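You operate a simulated robot arm through the tools that you are given. There is no shell and no other tool.

The job below is to be done with a simulated two-armed robot. You get a single attempt, and the scene is never put back.

Task
Switch the outlets off, park the blue and grey plugs, shut the tray.
Fine: the lever on the outlet tray goes off first; each plug on the rest of its colour; the other plugs, dimmer and cord switch stay.

It is judged by the outcome, as a careful person would: the job done as asked, and still so three seconds after it is handed in. It fails if anything else is knocked over, pushed out of place, dropped, spilled or broken.

Robot
Two 7-joint arms with four-finger grippers on one trunk that stands fixed in place. Base frame: the origin is at the foot of the trunk, x ahead of it, y to its left, z up. Lengths are in mm, angles in degrees, forces in N, time in s.
The left shoulder is at [40, 181, 1055], the right one opposite. With the tool pointing down near the work surface each hand reaches from about 240 to 820 mm from the base axis, measured 20 degrees to its own side. Payload 3.67 kg a hand.
The tool frame of a hand sits at the grasp point between the pads (the TCP): z along the fingers, y along the line on which they close. The tips reach 28 mm beyond it. The gripper opens to 112 mm. The gripper's body begins 73 mm behind the TCP.
Orientation is told as [roll, pitch, yaw] about the base's x, y, z axes, in that order, counted from this pose: with the fingers straight down and closing along the base's y, the tool's x points along the base's -x, its y along +y and its z along -z.

Tools
- The arms move only by the tool drive_tool. It takes "left_rows", "right_rows" or both (then of equal length, played together; a hand with none holds still); each is a list that holds one entry, the list of rows, each a list of 6 numbers: the shift along the tool's x, y, z in mm, then the turn, a rotation vector about the tool's x, y, z in degrees. In form: [[[dx, dy, dz, wx, wy, wz], ...]]. A call has 1 to 20 rows; each row shifts and turns the commanded pose from where the row before left it, along the tool's axes as they then stand. "left_fingers" and "right_fingers" are, for a hand that has rows, the finger opening in mm, from 0 to 112, set as the call begins (left out, the last holds). Each row takes 0.2 s and may step no farther than 50 mm and 8.6 degrees from the row before; otherwise, or with a gripper value out of range, the whole call is refused. A pose out of reach is approached as far as the arm can. The call stops where the force on the tool passes 40 N (or 10 N more than at its start, if that is more) or the arm is blocked; 0.2 s more then pass. The fingers move at their own pace and stop on an object; they squeeze with about 28 N. The grip force told is the motor's: it shows also when the fingers shut on nothing. Time passes only in rows, and 0.2 s behind the last, so rows that do not move let the fingers close. The reply holds the time, the measured pose of the TCP, the force on the tool along the base axes, the opening and the grip force, in the units named above and with some noise, with the torque about the TCP (base axes, N m) and any sound that the robot's microphone picked up, and new pictures: "views" is both (left out), scene, wrist or none (wrist: the cameras of the hands that moved).
- Cameras (640 x 400 px; columns grow to the right, rows downward): "scene" is now at [97.2, 41.2, 1280.4]; the picture's right is [0.47, -0.88, -0.00], its down [-0.54, -0.29, -0.79] and it looks along [0.70, 0.37, -0.61] (base axes); focal length 316 px, centre (320, 200). "left" rides on the left gripper at [60, 18, -104] in its tool frame; the picture's right is [-0.29, 0.96, 0.00], its down [-0.80, -0.24, -0.55] and it looks along [-0.53, -0.16, 0.83] (tool axes); focal length 234 px, centre (320, 200). "right" rides on the right gripper at [60, -18, -104] in its tool frame; the picture's right is [0.29, 0.96, 0.00], its down [-0.80, 0.24, -0.55] and it looks along [-0.53, 0.16, 0.83] (tool axes); focal length 234 px, centre (320, 200). There is no depth. A picture from a camera that has moved, and an enlarged one, comes with that camera's place and axes in the base frame and with its lens.
- lift_body(by): slides the trunk up (or, below 0, down) by that many mm; the arms and the scene camera ride with it, the base frame stays. It gives what a move gives, with no picture.
- head_to(pan, tilt): turns the head with the scene camera to pan (to the left, within 86 degrees either way) and tilt (down, from -29 to 69), counted from straight ahead of the robot. It gives what a move gives, and a new picture of the scene camera.
- inspect(camera, box): a new picture of the part [left, top, right, bottom] of that camera's present view, enlarged. No time passes.
- close_job(): hands the job in; it is judged then, once.

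Places have to be worked out from the pictures, the camera data and where the tool is seen. Open the grippers and draw the arms clear of the work before you hand the job in, unless the task says otherwise.

The tools are called after "Request:" by a JSON object that holds its "fn" and its "kwargs". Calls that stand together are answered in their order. drive_tool: Moves the arms, as the interface text tells. Its arguments: {"type":"object","properties":{"left_rows":{"type":"array","items":{"type":"array","items":{"type":"array","items":{"type":"number"}}}},"left_fingers":{"type":"number"},"right_rows":{"type":"array","items":{"type":"array","items":{"type":"array","items":{"type":"number"}}}},"right_fingers":{"type":"number"},"views":{"type":"string","enum":["both","scene","wrist","none"]}},"required":[]} The other tools are called the same way: lift_body (by) slides the trunk up or down; head_to (pan, tilt) turns the head that bears the scene camera; inspect (camera, box) takes an enlarged picture of a part of a camera's view; close_job () hands the job in.

At the start:

```text
time: 0.0
left_tcp_pos: [532.9, 455.0, 917.9]
left_orientation: [0.0, 0.0, 0.0]
left_force: [-0.1, 0.2, 0.2]
left_moment: [-0.01, 0.01, -0.03]
left_finger_gap: 111.9
left_finger_force: 0.0
right_tcp_pos: [505.2, -43.6, 963.6]
right_orientation: [0.1, 0.0, 0.1]
right_force: [-0.9, 0.3, 0.2]
right_moment: [0.01, 0.0, 0.02]
right_finger_gap: 111.9
right_finger_force: 0.0
trunk travel left (down, up): [-175.0, 339.0]
head pan, tilt: [28.1, 37.8]
```

scene: 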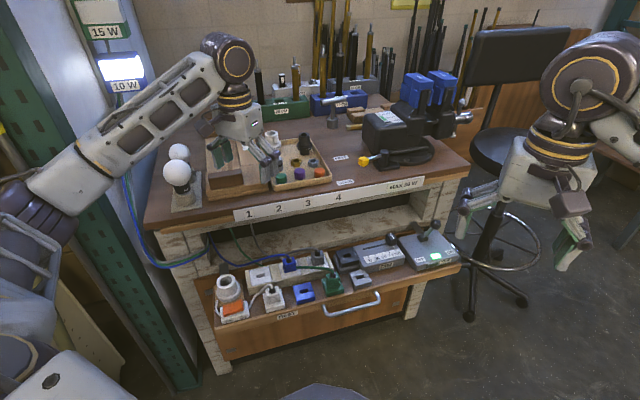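
right: 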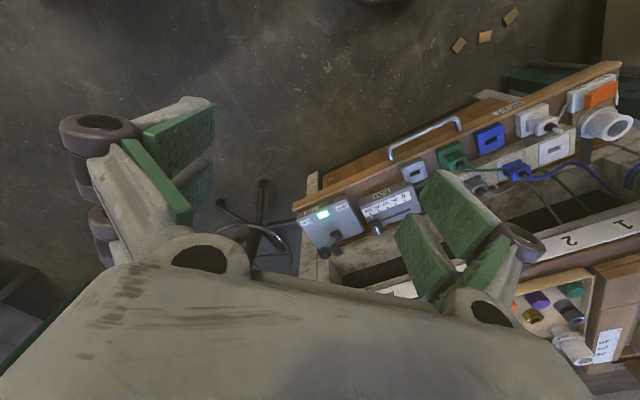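
left: 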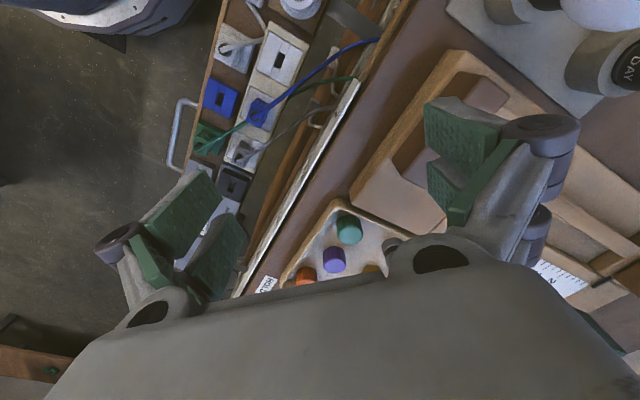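

The scene shows an open outlet tray with plugs, coloured rests, a slider dimmer and a box with a lever. I'll enlarge the tray region in all cameras.

Request:
{"fn": "inspect", "kwargs": {"camera": "scene", "box": [200, 220, 340, 330]}}

Request:
{"fn": "inspect", "kwargs": {"camera": "scene", "box": [320, 210, 480, 310]}}

Request:
{"fn": "inspect", "kwargs": {"camera": "left", "box": [160, 0, 400, 220]}}

Request:
{"fn": "inspect", "kwargs": {"camera": "right", "box": [280, 60, 640, 280]}}

```text
3.64 times, centred on (270, 275) of scene
camera zoom: at [97.2, 41.2, 1280.4], right [0.47, -0.88, 0.0], down [-0.54, -0.29, -0.79], along [0.7, 0.37, -0.61], focal length 1148 px, centre (502, -73)
```

zoom: 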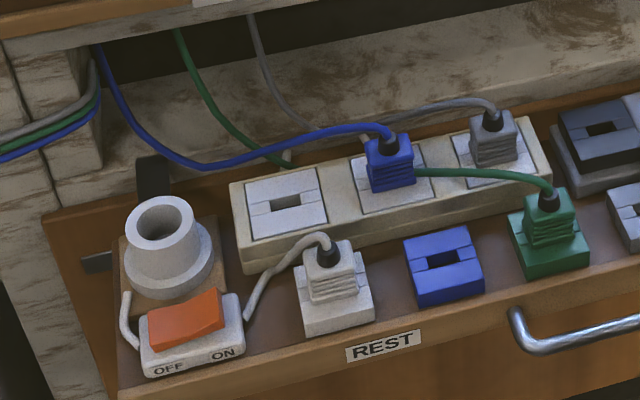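

```text
4.00 times, centred on (400, 260) of scene
camera zoom: at [97.2, 41.2, 1280.4], right [0.47, -0.88, 0.0], down [-0.54, -0.29, -0.79], along [0.7, 0.37, -0.61], focal length 1263 px, centre (0, -40)
```

zoom: 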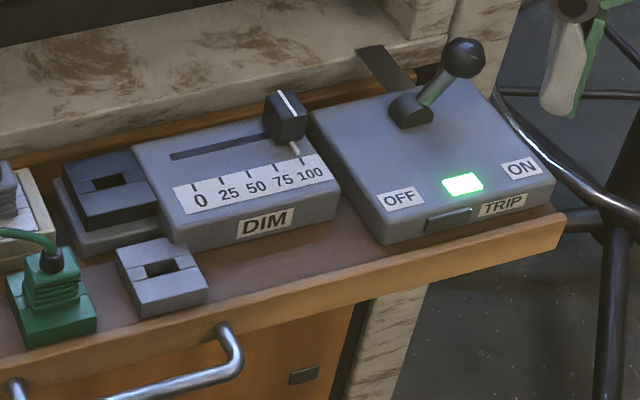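

```text
1.82 times, centred on (280, 110) of left
camera zoom: at [473.1, 471.8, 1022.6], right [0.29, 0.96, 0.0], down [0.8, -0.24, 0.55], along [0.53, -0.16, -0.83], focal length 426 px, centre (393, 364)
```

zoom: 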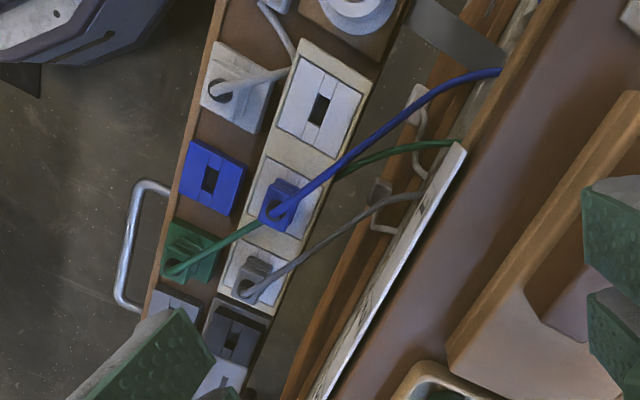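

```text
1.78 times, centred on (460, 170) of right
camera zoom: at [445.9, -63.5, 1067.8], right [-0.29, 0.96, 0.0], down [0.8, 0.24, 0.55], along [0.53, 0.16, -0.83], focal length 416 px, centre (71, 253)
```

zoom: 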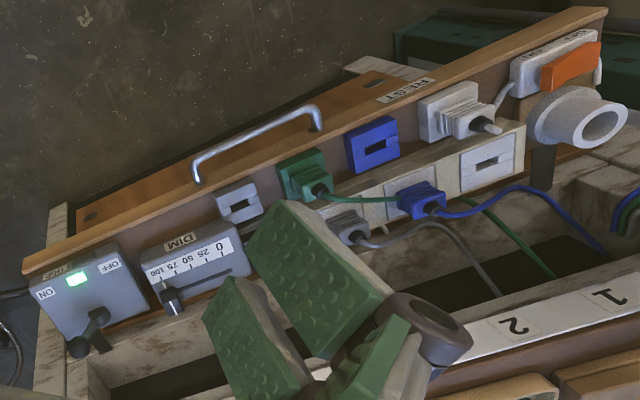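

The tray stands about 45° to my frame. I put the lever ball at about (821, 63, 692), leaning to ON, the blue plug at (532, 362, 656), its rest at (495, 300, 634) and the grey rest at (597, 193, 634). I first turn the right hand in place to line up with the tray and tilt it inward.

Request:
{"fn": "drive_tool", "kwargs": {"right_rows": [[[0, 0, 0, 0, 0, -7.4], [0, 0, 0, 0, 0, -7.4], [0, 0, 0, 0, 0, -7.4], [0, 0, 0, 0, 0, -7.4], [0, 0, 0, 0, 0, -7.4], [0, 0, 0, 0, 0, -7.4], [0, 0, 0, 0, -8, 0], [0, 0, 0, 0, -8, 0], [0, 0, 0, 0, -8, 0], [0, 0, 0, 0, -8, 0], [0, 0, 0, 0, -8, 0]]], "right_fingers": 70}}

```text
time: 2.4
left_tcp_pos: [535.0, 455.4, 918.5]
left_orientation: [0.0, 0.0, 0.2]
left_force: [0.7, 0.3, -0.7]
left_moment: [0.03, -0.05, 0.01]
left_finger_gap: 111.9
left_finger_force: 0.0
right_tcp_pos: [504.5, -45.3, 964.7]
right_orientation: [0.0, -40.2, 44.6]
right_force: [0.1, -0.2, 0.3]
right_moment: [0.0, 0.01, 0.0]
right_finger_gap: 70.3
right_finger_force: 0.0
trunk travel left (down, up): [-175.0, 339.0]
head pan, tilt: [28.1, 37.8]
camera scene: at [96.8, 40.5, 1280.4], right [0.47, -0.88, 0.0], down [-0.54, -0.29, -0.79], along [0.7, 0.37, -0.61], focal length 316 px, centre (320, 200)
camera right: at [437.6, -138.1, 1005.0], right [-0.83, 0.53, -0.19], down [0.01, 0.35, 0.94], along [0.56, 0.77, -0.29], focal length 234 px, centre (320, 200)
```

scene: 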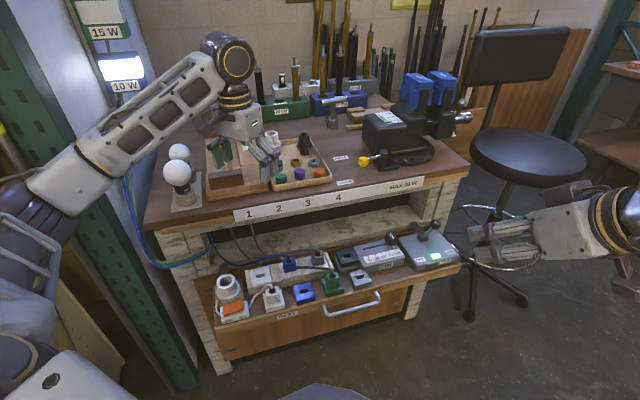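
right: 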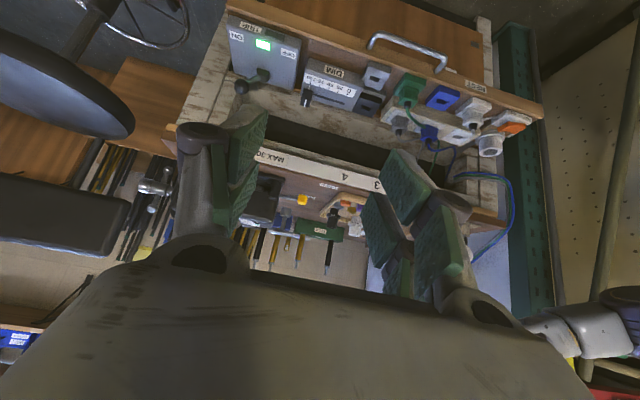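

The view is clear, so I move the right hand to a stand-off about 120 mm short of the lever along the tool axis.

Request:
{"fn": "drive_tool", "kwargs": {"right_rows": [[[-7.8, -20.5, 40.3, 0, 0, 0], [-7.8, -20.5, 40.3, 0, 0, 0], [-7.8, -20.5, 40.3, 0, 0, 0], [-7.8, -20.5, 40.3, 0, 0, 0], [-7.8, -20.5, 40.3, 0, 0, 0], [-7.8, -20.5, 40.3, 0, 0, 0], [-7.8, -20.5, 40.3, 0, 0, 0]]]}}

Request:
{"fn": "inspect", "kwargs": {"camera": "scene", "box": [320, 200, 520, 325]}}

```text
time: 4.0
left_tcp_pos: [533.3, 456.1, 918.8]
left_orientation: [0.1, 0.0, 0.0]
left_force: [0.2, 0.3, 1.0]
left_moment: [-0.02, -0.02, 0.01]
left_finger_gap: 112.2
left_finger_force: 0.0
right_tcp_pos: [753.6, 7.8, 786.6]
right_orientation: [0.0, -39.9, 44.4]
right_force: [-1.8, 1.0, -1.3]
right_moment: [0.1, -0.14, -0.02]
right_finger_gap: 70.0
right_finger_force: 0.0
right hand out of reach, approached as far as the arm can: row 7
trunk travel left (down, up): [-175.0, 339.0]
head pan, tilt: [28.1, 37.8]
camera scene: at [96.5, 42.5, 1280.4], right [0.47, -0.88, 0.0], down [-0.54, -0.29, -0.79], along [0.7, 0.37, -0.61], focal length 316 px, centre (320, 200)
camera right: at [687.0, -85.0, 828.6], right [-0.83, 0.53, -0.18], down [0.02, 0.35, 0.94], along [0.56, 0.77, -0.3], focal length 234 px, centre (320, 200)
```

scene: 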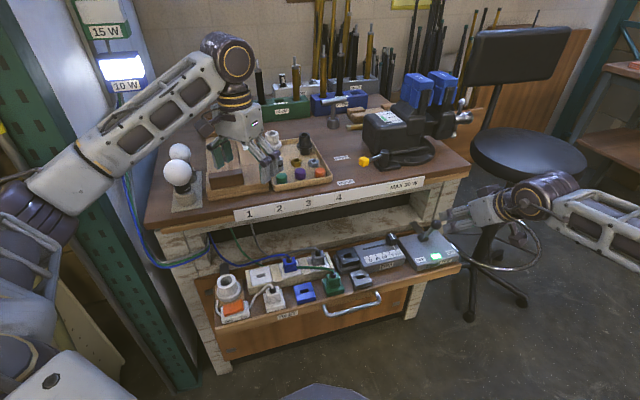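
right: 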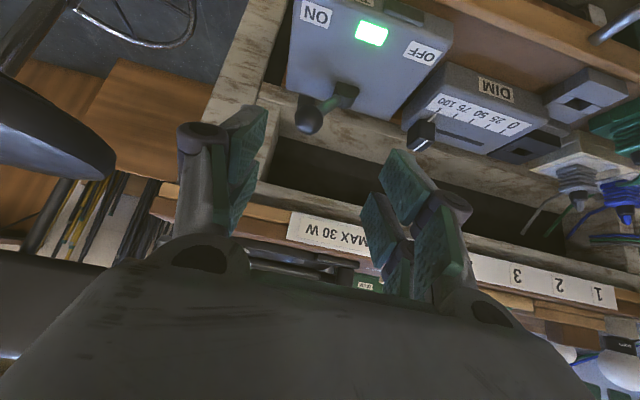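

```text
3.20 times, centred on (420, 262) of scene
camera zoom: at [96.5, 42.5, 1280.4], right [0.47, -0.88, 0.0], down [-0.54, -0.29, -0.79], along [0.7, 0.37, -0.61], focal length 1011 px, centre (0, 0)
```

zoom: 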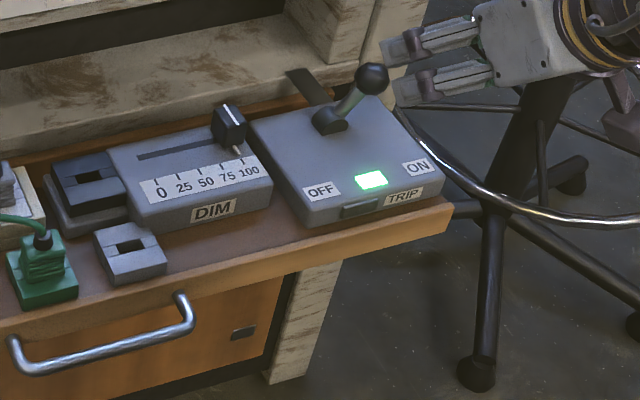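

The right arm runs out of reach here, so the trunk must come down. Before that, I draw the left hand back off the bench to about (385, 335, 960) and turn it to line up with the tray.

Request:
{"fn": "drive_tool", "kwargs": {"left_rows": [[[30, -24, -8, 0, 0, 0], [30, -24, -8, 0, 0, 0], [30, -24, -8, 0, 0, 0], [30, -24, -8, 0, 0, 0], [30, -24, -8, 0, 0, 0], [0, 0, 0, 0, 0, -7.4], [0, 0, 0, 0, 0, -7.4], [0, 0, 0, 0, 0, -7.4], [0, 0, 0, 0, 0, -7.4], [0, 0, 0, 0, 0, -7.4], [0, 0, 0, 0, 0, -7.4], [0, 0, 0, 0, -8, 0], [0, 0, 0, 0, -8, 0]]], "left_fingers": 60}}

```text
time: 6.8
left_tcp_pos: [384.8, 334.2, 958.4]
left_orientation: [0.0, -16.1, 44.5]
left_force: [-0.2, -0.1, -0.4]
left_moment: [0.0, 0.01, 0.02]
left_finger_gap: 60.7
left_finger_force: 0.1
right_tcp_pos: [755.1, 6.2, 788.8]
right_orientation: [0.0, -39.9, 44.4]
right_force: [-0.4, -0.1, 0.0]
right_moment: [0.03, 0.0, -0.01]
right_finger_gap: 69.8
right_finger_force: 0.0
trunk travel left (down, up): [-175.0, 339.0]
head pan, tilt: [28.1, 37.8]
camera scene: at [97.1, 41.0, 1280.4], right [0.47, -0.88, 0.0], down [-0.54, -0.29, -0.79], along [0.7, 0.37, -0.61], focal length 316 px, centre (320, 200)
camera left: at [309.5, 285.8, 1041.6], right [-0.47, 0.88, 0.08], down [0.61, 0.26, 0.75], along [0.64, 0.41, -0.65], focal length 234 px, centre (320, 200)
```

scene: 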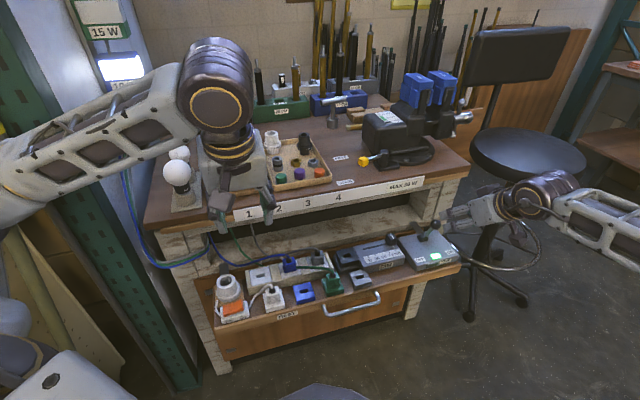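
left: 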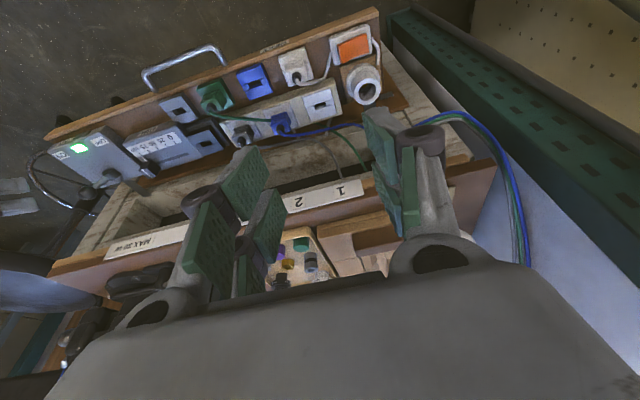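

Lowering now would bring the right hand onto the tray corner, so I back it off about 130 mm from the tray before dropping the trunk.

Request:
{"fn": "drive_tool", "kwargs": {"right_rows": [[[32.5, 4.4, -27.3, 0, 0, 0], [32.5, 4.4, -27.3, 0, 0, 0], [32.5, 4.4, -27.3, 0, 0, 0]]], "views": "scene"}}

Request:
{"fn": "lift_body", "kwargs": {"by": -150}}

Request:
{"fn": "head_to", "kwargs": {"pan": 25, "tilt": 38}}

```text
time: 7.6
left_tcp_pos: [383.5, 334.2, 958.1]
left_orientation: [0.0, -16.0, 44.5]
left_force: [0.1, 0.0, 0.0]
left_moment: [-0.03, -0.05, -0.01]
left_finger_gap: 60.0
left_finger_force: 0.2
right_tcp_pos: [654.8, -74.5, 789.6]
right_orientation: [0.1, -40.1, 44.4]
right_force: [0.6, -0.3, -0.2]
right_moment: [0.01, -0.02, -0.01]
right_finger_gap: 70.1
right_finger_force: 0.0
trunk travel left (down, up): [-175.0, 339.0]
head pan, tilt: [28.1, 37.8]
camera scene: at [96.1, 39.9, 1280.5], right [0.47, -0.88, 0.0], down [-0.54, -0.29, -0.79], along [0.7, 0.37, -0.61], focal length 316 px, centre (320, 200)
```

scene: 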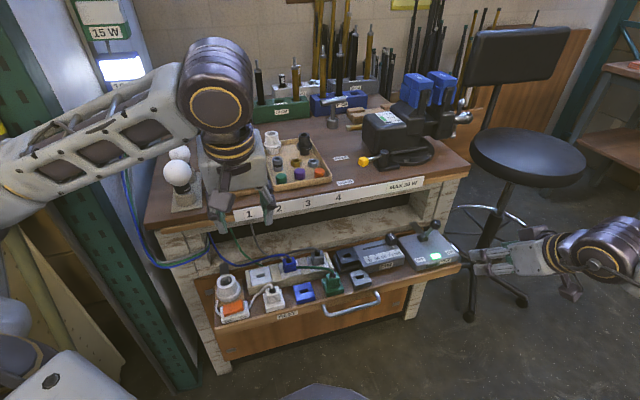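

```text
time: 9.3
left_tcp_pos: [384.6, 333.4, 807.6]
left_orientation: [0.0, -16.0, 44.6]
left_force: [1.2, -0.4, 0.2]
left_moment: [0.01, 0.03, 0.02]
left_finger_gap: 60.1
left_finger_force: 0.0
right_tcp_pos: [655.3, -74.8, 639.4]
right_orientation: [0.0, -40.0, 44.5]
right_force: [0.3, 0.5, 0.1]
right_moment: [-0.02, -0.01, -0.01]
right_finger_gap: 69.9
right_finger_force: 0.0
trunk travel left (down, up): [-25.0, 489.0]
head pan, tilt: [28.1, 37.8]
```

```text
time: 10.0
left_tcp_pos: [385.4, 333.7, 807.8]
left_orientation: [0.0, -15.9, 44.4]
left_force: [-0.3, 0.6, 0.2]
left_moment: [0.02, -0.02, 0.03]
left_finger_gap: 60.0
left_finger_force: 0.1
right_tcp_pos: [656.0, -74.6, 638.5]
right_orientation: [0.0, -40.0, 44.4]
right_force: [-0.3, 0.2, -0.5]
right_moment: [-0.03, 0.0, -0.01]
right_finger_gap: 70.1
right_finger_force: 0.1
trunk travel left (down, up): [-25.0, 489.0]
head pan, tilt: [25.0, 38.0]
camera scene: at [99.1, 37.0, 1129.2], right [0.42, -0.91, 0.0], down [-0.56, -0.26, -0.79], along [0.71, 0.33, -0.62], focal length 316 px, centre (320, 200)
```

scene: 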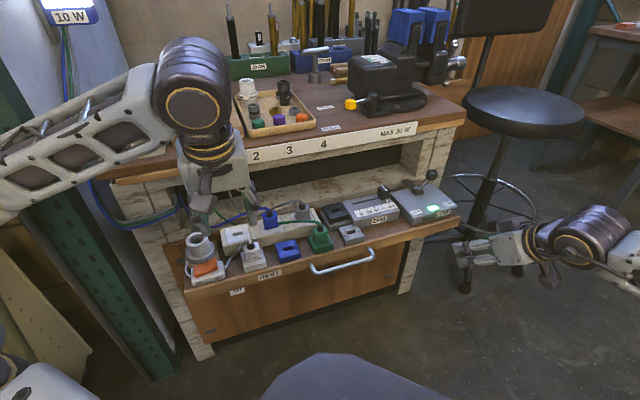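

The trunk is lowered with both hands clear of everything. I'll take enlarged views of the lever and the tray from here.

Request:
{"fn": "inspect", "kwargs": {"camera": "scene", "box": [330, 150, 490, 250]}}

Request:
{"fn": "inspect", "kwargs": {"camera": "right", "box": [0, 0, 640, 400]}}

Request:
{"fn": "inspect", "kwargs": {"camera": "left", "box": [0, 0, 640, 400]}}

```text
4.00 times, centred on (410, 200) of scene
camera zoom: at [99.1, 37.0, 1129.2], right [0.42, -0.91, 0.0], down [-0.56, -0.26, -0.79], along [0.71, 0.33, -0.62], focal length 1263 px, centre (-40, 200)
```

zoom: 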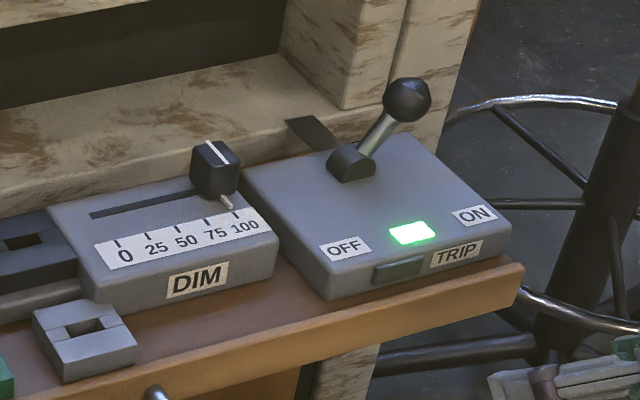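

```text
1.00 times, centred on (320, 200) of right (not enlarged: the box is as wide or as high as the picture)
camera zoom: at [588.9, -166.9, 679.3], right [-0.83, 0.53, -0.18], down [0.01, 0.35, 0.94], along [0.56, 0.77, -0.3], focal length 234 px, centre (320, 200)
```

zoom: 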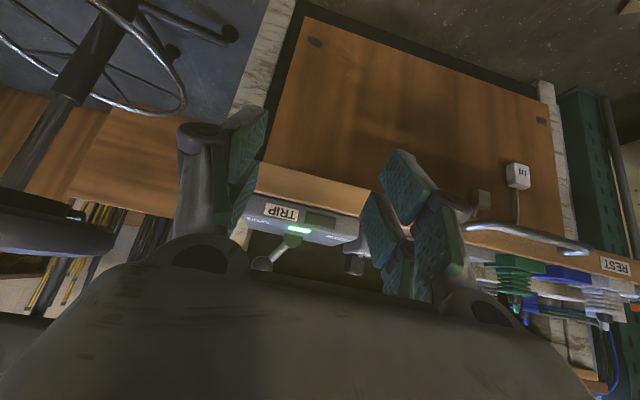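

```text
1.00 times, centred on (320, 200) of left (not enlarged: the box is as wide or as high as the picture)
camera zoom: at [309.5, 286.0, 890.7], right [-0.47, 0.88, 0.08], down [0.61, 0.26, 0.75], along [0.64, 0.4, -0.65], focal length 234 px, centre (320, 200)
```

zoom: 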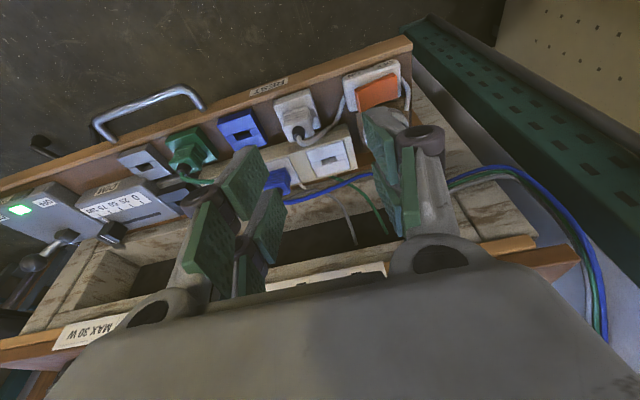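

Three views agree that the ball is at about (828, 62, 686) with its pivot near (802, 86, 648). The dimmer knob is close on the left, so I'll push with closed fingers from the right-hand side only. I re-aim the right hand along the arm to gain reach and raise it to a stand-off.

Request:
{"fn": "drive_tool", "kwargs": {"right_rows": [[[0, 0, 0, 4.5, 0, 5.36], [0, 0, 0, 4.5, 0, 5.36], [0, 0, 0, 0, -7.5, 0], [0, 0, 0, 0, -7.5, 0], [-42, 0, 10.75, 0, 0, 0], [-42, 0, 10.75, 0, 0, 0], [-42, 0, 10.75, 0, 0, 0], [-42, 0, 10.75, 0, 0, 0]]], "right_fingers": 0}}

Request:
{"fn": "inspect", "kwargs": {"camera": "scene", "box": [360, 140, 520, 240]}}

```text
time: 11.8
left_tcp_pos: [384.8, 335.1, 807.2]
left_orientation: [0.0, -16.0, 44.4]
left_force: [-0.2, -0.7, -0.7]
left_moment: [-0.03, 0.01, 0.0]
left_finger_gap: 60.1
left_finger_force: 0.1
right_tcp_pos: [771.1, -7.8, 752.6]
right_orientation: [0.0, -54.9, 30.4]
right_force: [0.6, 0.0, 0.3]
right_moment: [-0.03, -0.03, 0.02]
right_finger_gap: 0.0
right_finger_force: 28.0
trunk travel left (down, up): [-25.0, 489.0]
head pan, tilt: [25.0, 38.0]
camera scene: at [99.1, 37.5, 1129.2], right [0.42, -0.91, 0.0], down [-0.56, -0.26, -0.79], along [0.71, 0.33, -0.62], focal length 316 px, centre (320, 200)
camera right: at [678.7, -83.9, 762.7], right [-0.63, 0.74, -0.24], down [-0.12, 0.21, 0.97], along [0.77, 0.64, -0.04], focal length 234 px, centre (320, 200)
```

scene: 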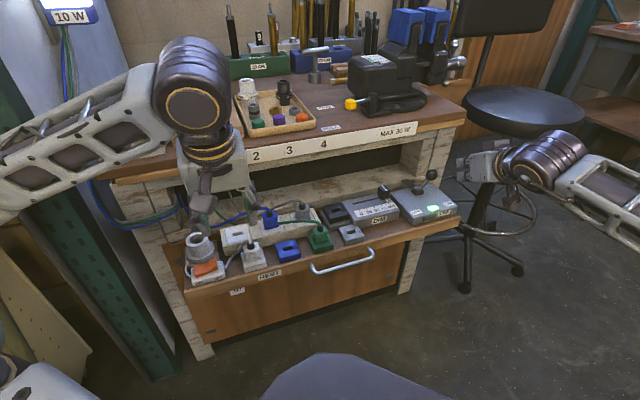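
right: 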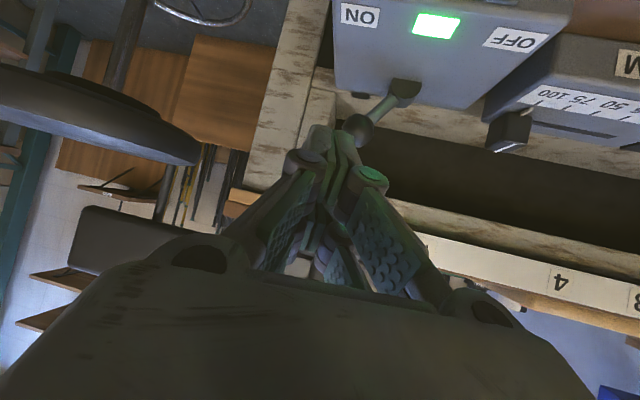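

```text
4.00 times, centred on (440, 190) of scene
camera zoom: at [99.1, 37.5, 1129.2], right [0.42, -0.91, 0.0], down [-0.56, -0.26, -0.79], along [0.71, 0.33, -0.62], focal length 1263 px, centre (-160, 240)
```

zoom: 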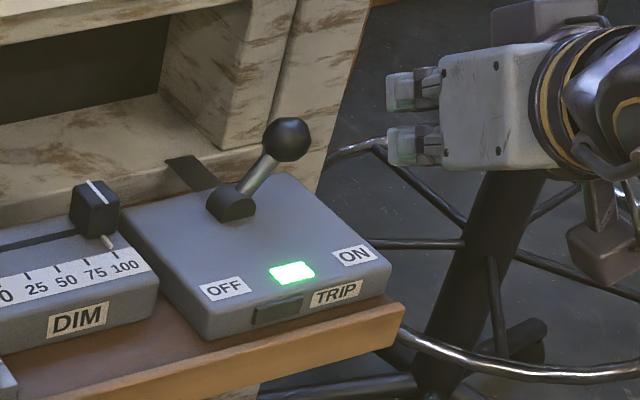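

The ball sits just left of the finger line, with a radius of about 15 mm. I shift 12 mm further right and advance most of the way along the fingers, staying clear of the ball.

Request:
{"fn": "drive_tool", "kwargs": {"right_rows": [[[0, -12, 0, 0, 0, 0], [0, 0, 35, 0, 0, 0], [0, 0, 35, 0, 0, 0]]]}}

Request:
{"fn": "inspect", "kwargs": {"camera": "scene", "box": [360, 140, 520, 240]}}

```text
time: 12.6
left_tcp_pos: [385.4, 333.8, 807.2]
left_orientation: [0.0, -16.0, 44.3]
left_force: [-0.6, 0.6, -1.4]
left_moment: [0.01, 0.04, -0.01]
left_finger_gap: 60.1
left_finger_force: 0.0
right_tcp_pos: [827.3, 10.0, 710.9]
right_orientation: [-0.1, -54.9, 30.4]
right_force: [0.3, 0.1, -0.3]
right_moment: [-0.01, 0.03, 0.01]
right_finger_gap: 0.2
right_finger_force: 27.6
trunk travel left (down, up): [-25.0, 489.0]
head pan, tilt: [25.0, 38.0]
camera scene: at [99.5, 37.3, 1129.2], right [0.42, -0.91, 0.0], down [-0.56, -0.26, -0.79], along [0.71, 0.33, -0.62], focal length 316 px, centre (320, 200)
camera right: at [734.1, -67.5, 721.5], right [-0.63, 0.74, -0.24], down [-0.12, 0.21, 0.97], along [0.77, 0.64, -0.04], focal length 234 px, centre (320, 200)
```

scene: 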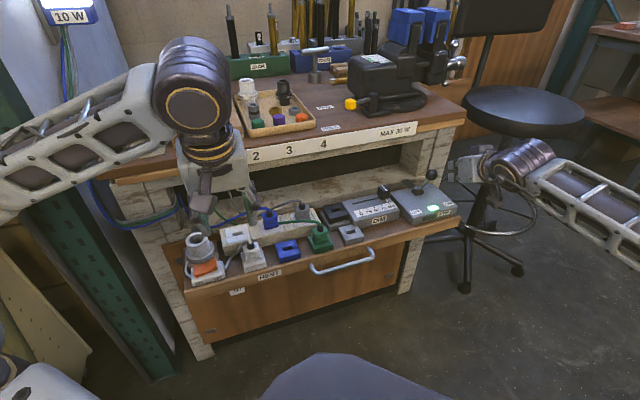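
right: 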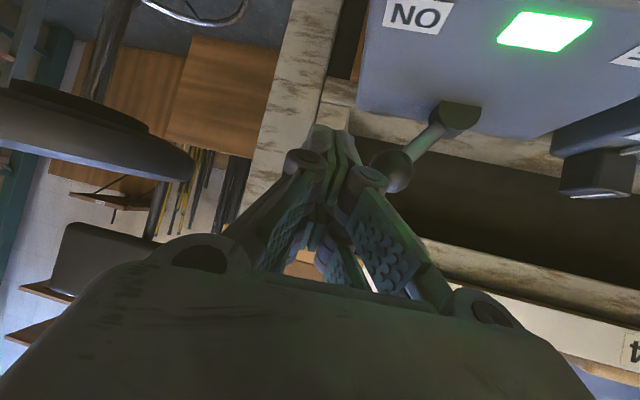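

```text
4.00 times, centred on (440, 190) of scene
camera zoom: at [99.5, 37.3, 1129.2], right [0.42, -0.91, 0.0], down [-0.56, -0.26, -0.79], along [0.71, 0.33, -0.62], focal length 1263 px, centre (-160, 240)
```

zoom: 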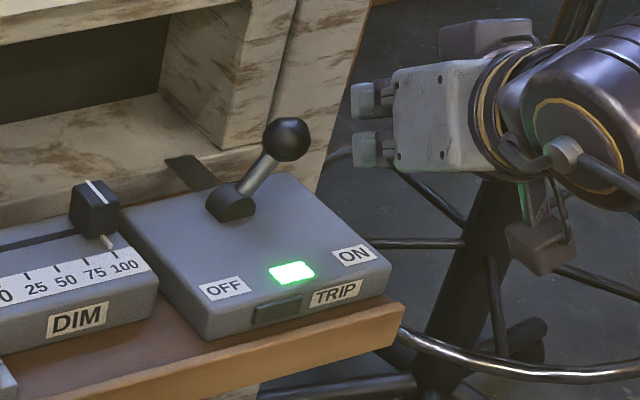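

The fingertips sit to the right of the ball with about 44 mm lateral offset. I advance 24 mm so the tips overlap the ball's depth, then sweep left along the tray to start pushing the lever.

Request:
{"fn": "drive_tool", "kwargs": {"right_rows": [[[0, 0, 12, 0, 0, 0], [0, 0, 12, 0, 0, 0], [1.8, 11.6, -2.5, 0, 0, 0], [1.8, 11.6, -2.5, 0, 0, 0], [1.8, 11.6, -2.5, 0, 0, 0]]]}}

Request:
{"fn": "inspect", "kwargs": {"camera": "scene", "box": [360, 140, 520, 240]}}

```text
time: 13.8
left_tcp_pos: [385.0, 334.4, 807.1]
left_orientation: [-0.1, -16.0, 44.5]
left_force: [0.4, -0.7, -0.1]
left_moment: [-0.02, -0.02, 0.02]
left_finger_gap: 59.9
left_finger_force: 0.0
right_tcp_pos: [814.1, 48.1, 695.0]
right_orientation: [0.1, -54.9, 30.5]
right_force: [-0.3, 0.1, -1.3]
right_moment: [0.0, -0.03, -0.02]
right_finger_gap: 0.1
right_finger_force: 28.0
trunk travel left (down, up): [-25.0, 489.0]
head pan, tilt: [25.0, 38.0]
camera scene: at [98.8, 36.9, 1129.2], right [0.42, -0.91, 0.0], down [-0.56, -0.26, -0.79], along [0.71, 0.33, -0.62], focal length 316 px, centre (320, 200)
camera right: at [721.5, -29.1, 705.9], right [-0.63, 0.74, -0.23], down [-0.12, 0.21, 0.97], along [0.77, 0.64, -0.04], focal length 234 px, centre (320, 200)
```

scene: 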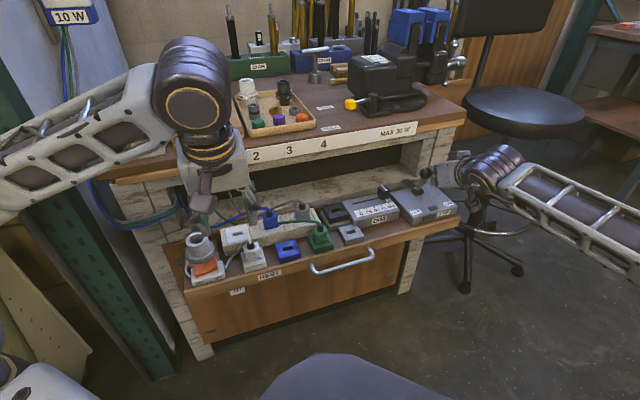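
right: 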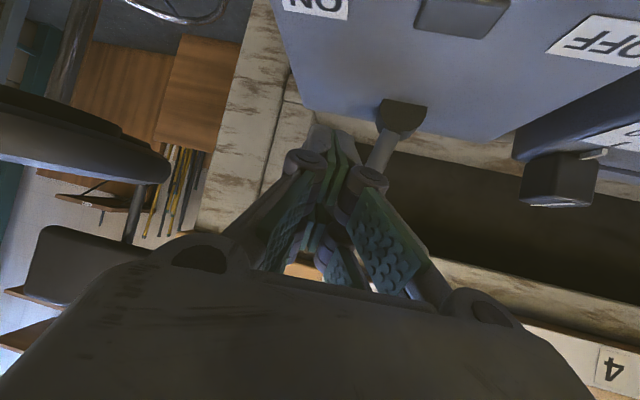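

```text
4.00 times, centred on (440, 190) of scene
camera zoom: at [98.8, 36.9, 1129.2], right [0.42, -0.91, 0.0], down [-0.56, -0.26, -0.79], along [0.71, 0.33, -0.62], focal length 1263 px, centre (-160, 240)
```

zoom: 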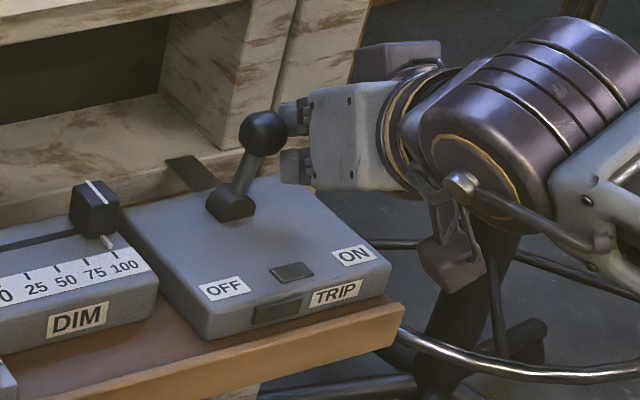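

The lever is moving left and the green lamp has gone out. I keep sweeping toward OFF.

Request:
{"fn": "drive_tool", "kwargs": {"right_rows": [[[1.5, 9.7, -2.1, 0, 0, 0], [1.5, 9.7, -2.1, 0, 0, 0], [1.5, 9.7, -2.1, 0, 0, 0], [1.5, 9.7, -2.1, 0, 0, 0]]]}}

Request:
{"fn": "inspect", "kwargs": {"camera": "scene", "box": [360, 140, 520, 240]}}

```text
time: 14.8
left_tcp_pos: [384.6, 335.1, 806.7]
left_orientation: [-0.1, -16.0, 44.5]
left_force: [-0.2, 0.5, 0.4]
left_moment: [0.02, 0.0, 0.0]
left_finger_gap: 59.8
left_finger_force: 0.1
right_tcp_pos: [787.4, 75.4, 698.9]
right_orientation: [0.0, -55.0, 30.5]
right_force: [0.3, 0.1, 0.8]
right_moment: [0.02, 0.0, -0.01]
right_finger_gap: 0.0
right_finger_force: 27.6
trunk travel left (down, up): [-25.0, 489.0]
head pan, tilt: [25.0, 38.0]
camera scene: at [99.0, 37.1, 1129.2], right [0.42, -0.91, 0.0], down [-0.56, -0.26, -0.79], along [0.71, 0.33, -0.62], focal length 316 px, centre (320, 200)
camera right: at [694.5, -2.2, 708.2], right [-0.63, 0.74, -0.24], down [-0.12, 0.21, 0.97], along [0.77, 0.64, -0.04], focal length 234 px, centre (320, 200)
```

scene: 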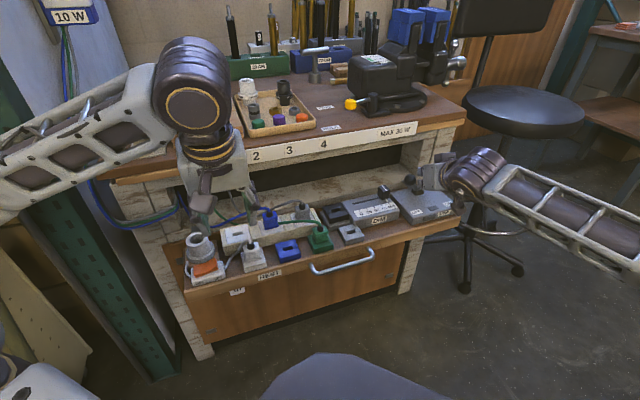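
right: 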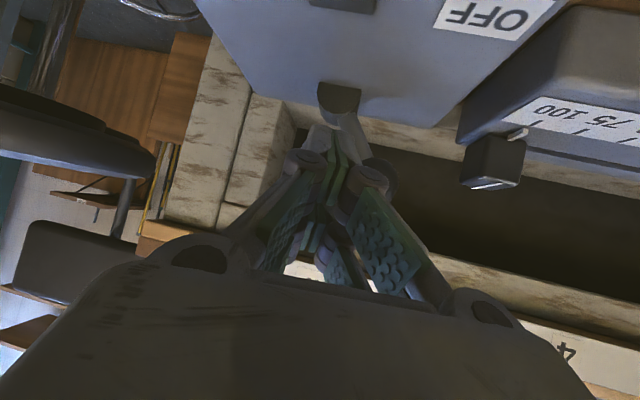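

```text
4.00 times, centred on (440, 190) of scene
camera zoom: at [99.0, 37.1, 1129.2], right [0.42, -0.91, 0.0], down [-0.56, -0.26, -0.79], along [0.71, 0.33, -0.62], focal length 1263 px, centre (-160, 240)
```

zoom: 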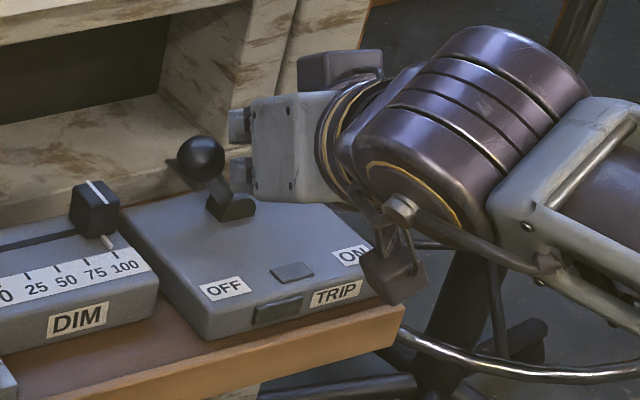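

The lever has passed centre and leans to OFF but may not be at its stop yet. I push about 16 mm more in small steps and watch the force.

Request:
{"fn": "drive_tool", "kwargs": {"right_rows": [[[0.6, 3.9, 0, 0, 0, 0], [0.6, 3.9, 0, 0, 0, 0], [0.6, 3.9, 0, 0, 0, 0], [0.6, 3.9, 0, 0, 0, 0]]], "views": "wrist"}}

Request:
{"fn": "inspect", "kwargs": {"camera": "scene", "box": [360, 140, 520, 240]}}

```text
time: 15.8
left_tcp_pos: [385.6, 333.4, 807.9]
left_orientation: [0.2, -16.0, 44.4]
left_force: [1.3, 0.7, 0.0]
left_moment: [-0.04, -0.01, 0.04]
left_finger_gap: 59.8
left_finger_force: 0.2
right_tcp_pos: [783.5, 80.5, 693.9]
right_orientation: [-0.2, -55.0, 30.1]
right_force: [15.7, -21.1, 3.3]
right_moment: [-0.29, -0.22, -0.28]
right_finger_gap: 0.0
right_finger_force: 28.4
trunk travel left (down, up): [-25.0, 489.0]
head pan, tilt: [25.0, 38.0]
camera right: at [689.3, 5.0, 705.4], right [-0.62, 0.75, -0.24], down [-0.12, 0.21, 0.97], along [0.78, 0.63, -0.04], focal length 234 px, centre (320, 200)
```

right: 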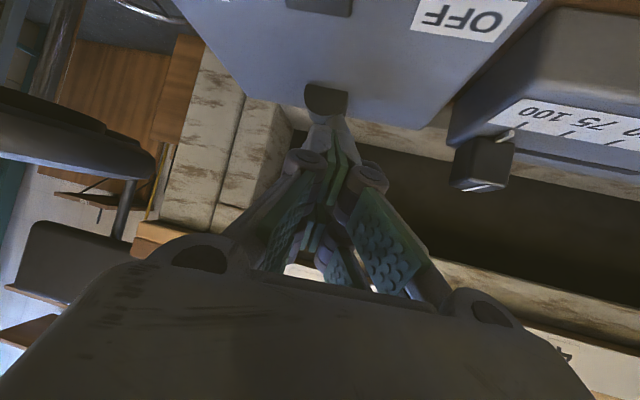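

```text
4.00 times, centred on (440, 190) of scene
camera zoom: at [100.3, 35.0, 1129.2], right [0.42, -0.91, 0.0], down [-0.56, -0.26, -0.79], along [0.71, 0.33, -0.62], focal length 1263 px, centre (-160, 240)
```

zoom: 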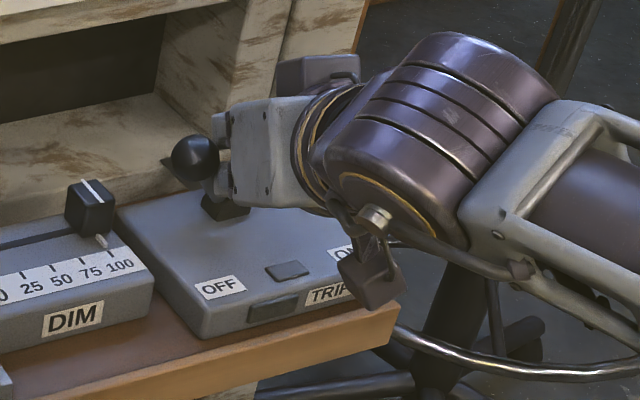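

A 26 N reaction with no further travel shows the lever is at its OFF stop and the lamp is out. I back the hand off to the right and then withdraw it clear.

Request:
{"fn": "drive_tool", "kwargs": {"right_rows": [[[0, -12, 0, 0, 0, 0], [0, -15, 0, 0, 0, 0], [0, -10, -30, 0, 0, 0], [0, 0, -45, 0, 0, 0], [0, 0, -45, 0, 0, 0], [0, -40, -20, 0, 0, 0], [0, -40, -20, 0, 0, 0]]]}}

Request:
{"fn": "inspect", "kwargs": {"camera": "scene", "box": [330, 150, 490, 250]}}

```text
time: 17.4
left_tcp_pos: [384.3, 335.0, 806.9]
left_orientation: [-0.1, -15.9, 44.4]
left_force: [-0.7, 0.8, 0.2]
left_moment: [0.01, -0.02, -0.01]
left_finger_gap: 60.2
left_finger_force: 0.1
right_tcp_pos: [725.6, -80.3, 784.4]
right_orientation: [0.0, -54.9, 30.5]
right_force: [0.0, -0.1, 0.2]
right_moment: [-0.01, 0.0, 0.0]
right_finger_gap: 0.0
right_finger_force: 27.6
trunk travel left (down, up): [-25.0, 489.0]
head pan, tilt: [25.0, 38.0]
camera scene: at [98.8, 36.4, 1129.3], right [0.42, -0.91, 0.0], down [-0.56, -0.26, -0.79], along [0.71, 0.33, -0.62], focal length 316 px, centre (320, 200)
camera right: at [632.4, -157.3, 794.9], right [-0.63, 0.74, -0.24], down [-0.12, 0.21, 0.97], along [0.77, 0.64, -0.04], focal length 234 px, centre (320, 200)
```

scene: 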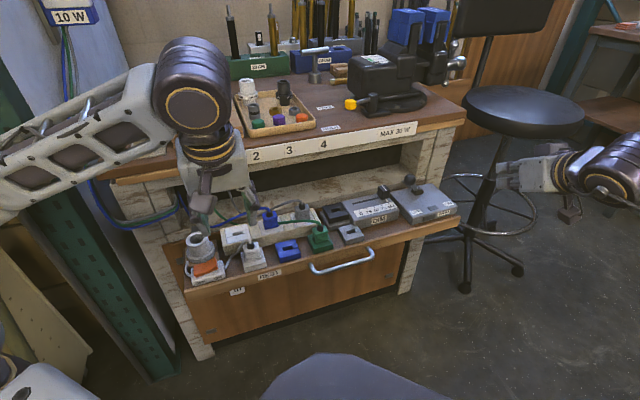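
right: 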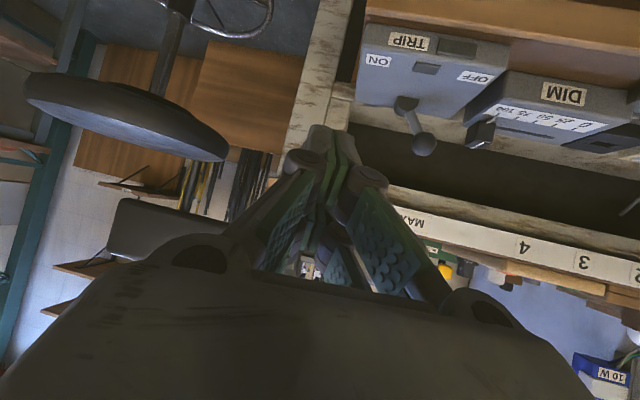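

```text
4.00 times, centred on (410, 200) of scene
camera zoom: at [98.8, 36.4, 1129.3], right [0.42, -0.91, 0.0], down [-0.56, -0.26, -0.79], along [0.71, 0.33, -0.62], focal length 1263 px, centre (-40, 200)
```

zoom: 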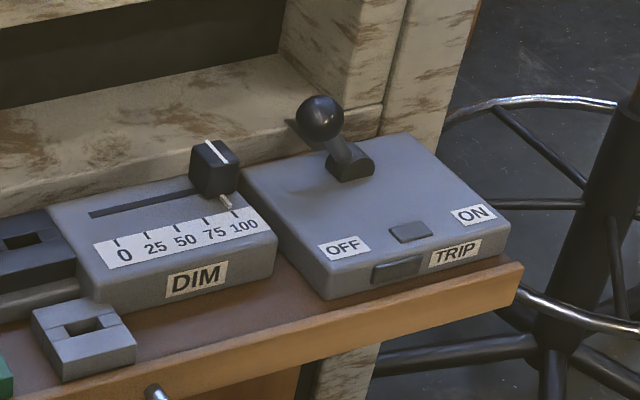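

The lever stands at OFF, and the dimmer is still at 100. I raise the trunk again for the plug work and look closely at the plugs.

Request:
{"fn": "lift_body", "kwargs": {"by": 125}}

Request:
{"fn": "head_to", "kwargs": {"pan": 30, "tilt": 42}}

Request:
{"fn": "inspect", "kwargs": {"camera": "scene", "box": [220, 160, 380, 260]}}

Request:
{"fn": "inspect", "kwargs": {"camera": "left", "box": [80, 40, 400, 240]}}

```text
time: 18.9
left_tcp_pos: [385.3, 334.4, 932.8]
left_orientation: [0.0, -16.0, 44.4]
left_force: [-0.1, 0.3, 0.0]
left_moment: [0.0, -0.01, -0.04]
left_finger_gap: 60.1
left_finger_force: 0.0
right_tcp_pos: [725.9, -81.0, 908.8]
right_orientation: [0.0, -55.0, 30.4]
right_force: [-0.9, 0.4, -0.7]
right_moment: [-0.01, -0.02, -0.02]
right_finger_gap: 0.0
right_finger_force: 27.3
trunk travel left (down, up): [-150.0, 364.0]
head pan, tilt: [25.0, 38.0]
```

```text
time: 19.6
left_tcp_pos: [384.7, 335.2, 932.5]
left_orientation: [0.0, -16.0, 44.4]
left_force: [0.2, -0.3, 0.0]
left_moment: [0.01, 0.0, -0.02]
left_finger_gap: 60.0
left_finger_force: 0.0
right_tcp_pos: [726.6, -80.9, 910.1]
right_orientation: [0.0, -55.0, 30.3]
right_force: [0.4, 0.3, -0.1]
right_moment: [0.06, -0.02, -0.01]
right_finger_gap: 0.0
right_finger_force: 28.2
trunk travel left (down, up): [-150.0, 364.0]
head pan, tilt: [30.0, 42.0]
camera scene: at [93.3, 42.3, 1248.9], right [0.5, -0.87, 0.0], down [-0.58, -0.33, -0.74], along [0.64, 0.37, -0.67], focal length 316 px, centre (320, 200)
```

scene: 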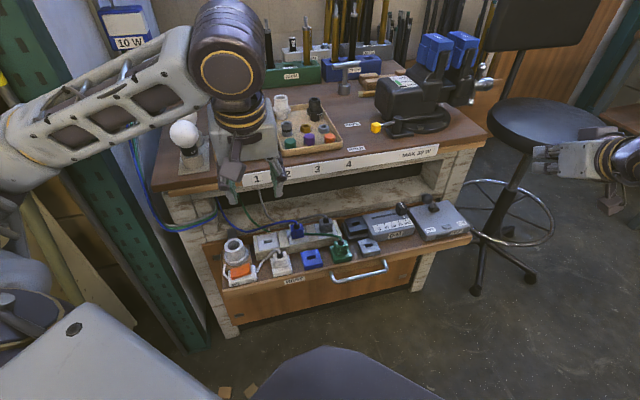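

```text
4.00 times, centred on (300, 210) of scene
camera zoom: at [93.3, 42.3, 1248.9], right [0.5, -0.87, 0.0], down [-0.58, -0.33, -0.74], along [0.64, 0.37, -0.67], focal length 1263 px, centre (400, 160)
```

zoom: 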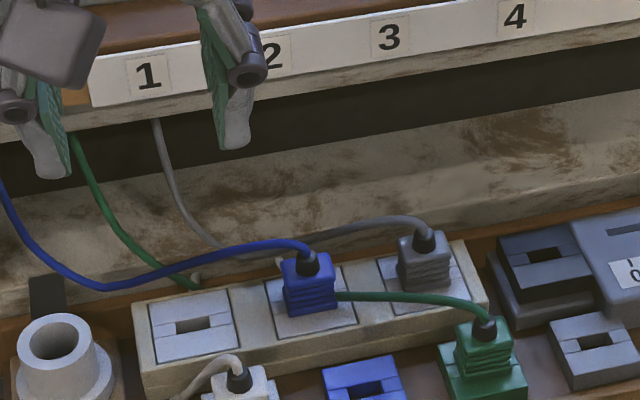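

```text
2.00 times, centred on (240, 140) of left
camera zoom: at [309.5, 286.0, 1016.3], right [-0.47, 0.88, 0.08], down [0.61, 0.26, 0.75], along [0.64, 0.4, -0.65], focal length 468 px, centre (480, 320)
```

zoom: 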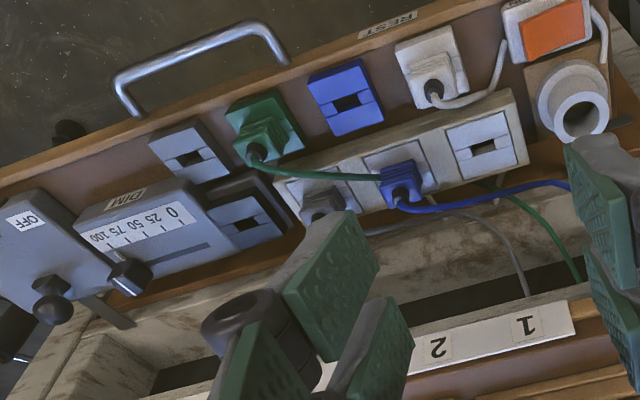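

The green cord passes right behind and beside the blue plug, so I need tight close-ups of the plugs and cords before choosing a grip.

Request:
{"fn": "inspect", "kwargs": {"camera": "left", "box": [225, 100, 321, 160]}}

Request:
{"fn": "inspect", "kwargs": {"camera": "scene", "box": [265, 205, 345, 255]}}

Request:
{"fn": "inspect", "kwargs": {"camera": "right", "box": [0, 0, 640, 400]}}

```text
6.67 times, centred on (273, 130) of left
camera zoom: at [309.5, 286.0, 1016.3], right [-0.47, 0.88, 0.08], down [0.61, 0.26, 0.75], along [0.64, 0.4, -0.65], focal length 1561 px, centre (633, 667)
```

zoom: 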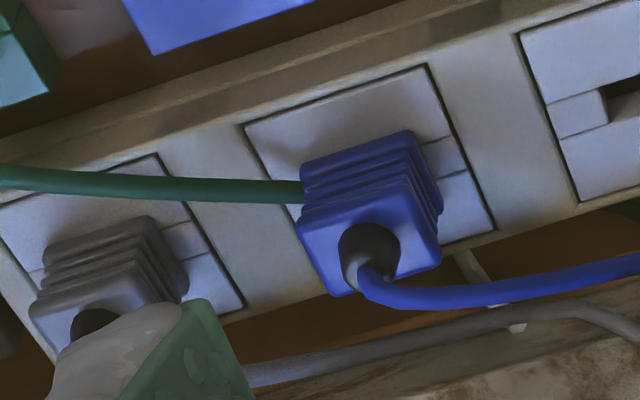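

```text
8.00 times, centred on (305, 230) of scene
camera zoom: at [93.3, 42.3, 1248.9], right [0.5, -0.87, 0.0], down [-0.58, -0.33, -0.74], along [0.64, 0.37, -0.67], focal length 2527 px, centre (440, -40)
```

zoom: 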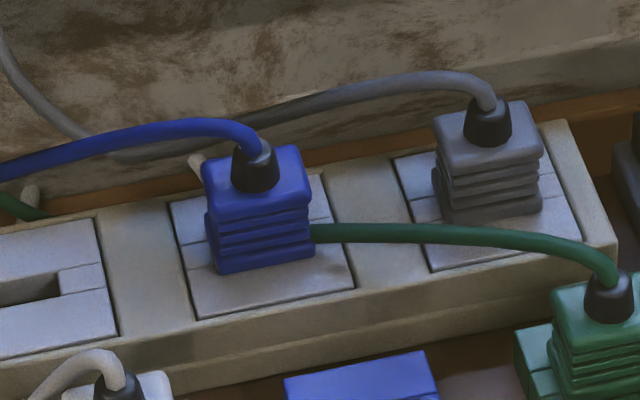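

```text
1.00 times, centred on (320, 200) of right (not enlarged: the box is as wide or as high as the picture)
camera zoom: at [632.9, -157.0, 920.1], right [-0.63, 0.74, -0.24], down [-0.12, 0.21, 0.97], along [0.77, 0.64, -0.04], focal length 234 px, centre (320, 200)
```

zoom: 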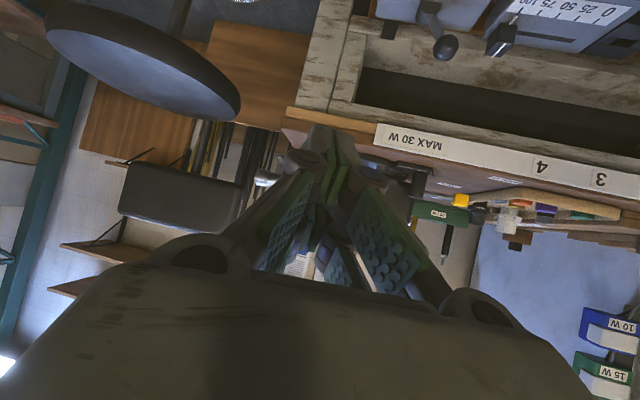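

The green cord looks like a slack line running level with the blue plug's side. The blue and grey cords leave the plug tops toward the left. I'll take matched close-ups from both cameras to triangulate plugs, outlets and rests.

Request:
{"fn": "inspect", "kwargs": {"camera": "scene", "box": [240, 205, 400, 305]}}

Request:
{"fn": "inspect", "kwargs": {"camera": "left", "box": [150, 60, 342, 180]}}

```text
4.00 times, centred on (320, 255) of scene
camera zoom: at [93.3, 42.3, 1248.9], right [0.5, -0.87, 0.0], down [-0.58, -0.33, -0.74], along [0.64, 0.37, -0.67], focal length 1263 px, centre (320, -20)
```

zoom: 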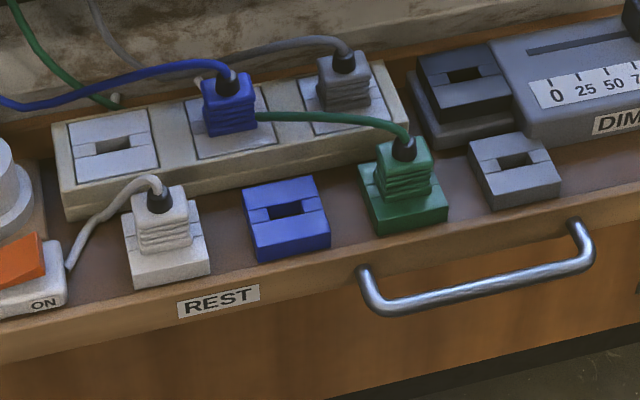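

```text
3.33 times, centred on (246, 120) of left
camera zoom: at [309.5, 286.0, 1016.3], right [-0.47, 0.88, 0.08], down [0.61, 0.26, 0.75], along [0.64, 0.4, -0.65], focal length 781 px, centre (567, 467)
```

zoom: 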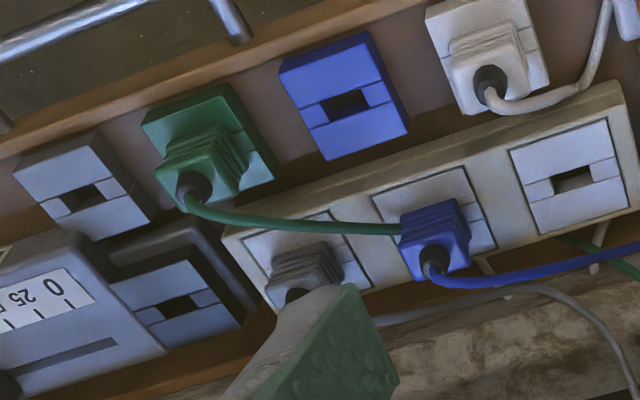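

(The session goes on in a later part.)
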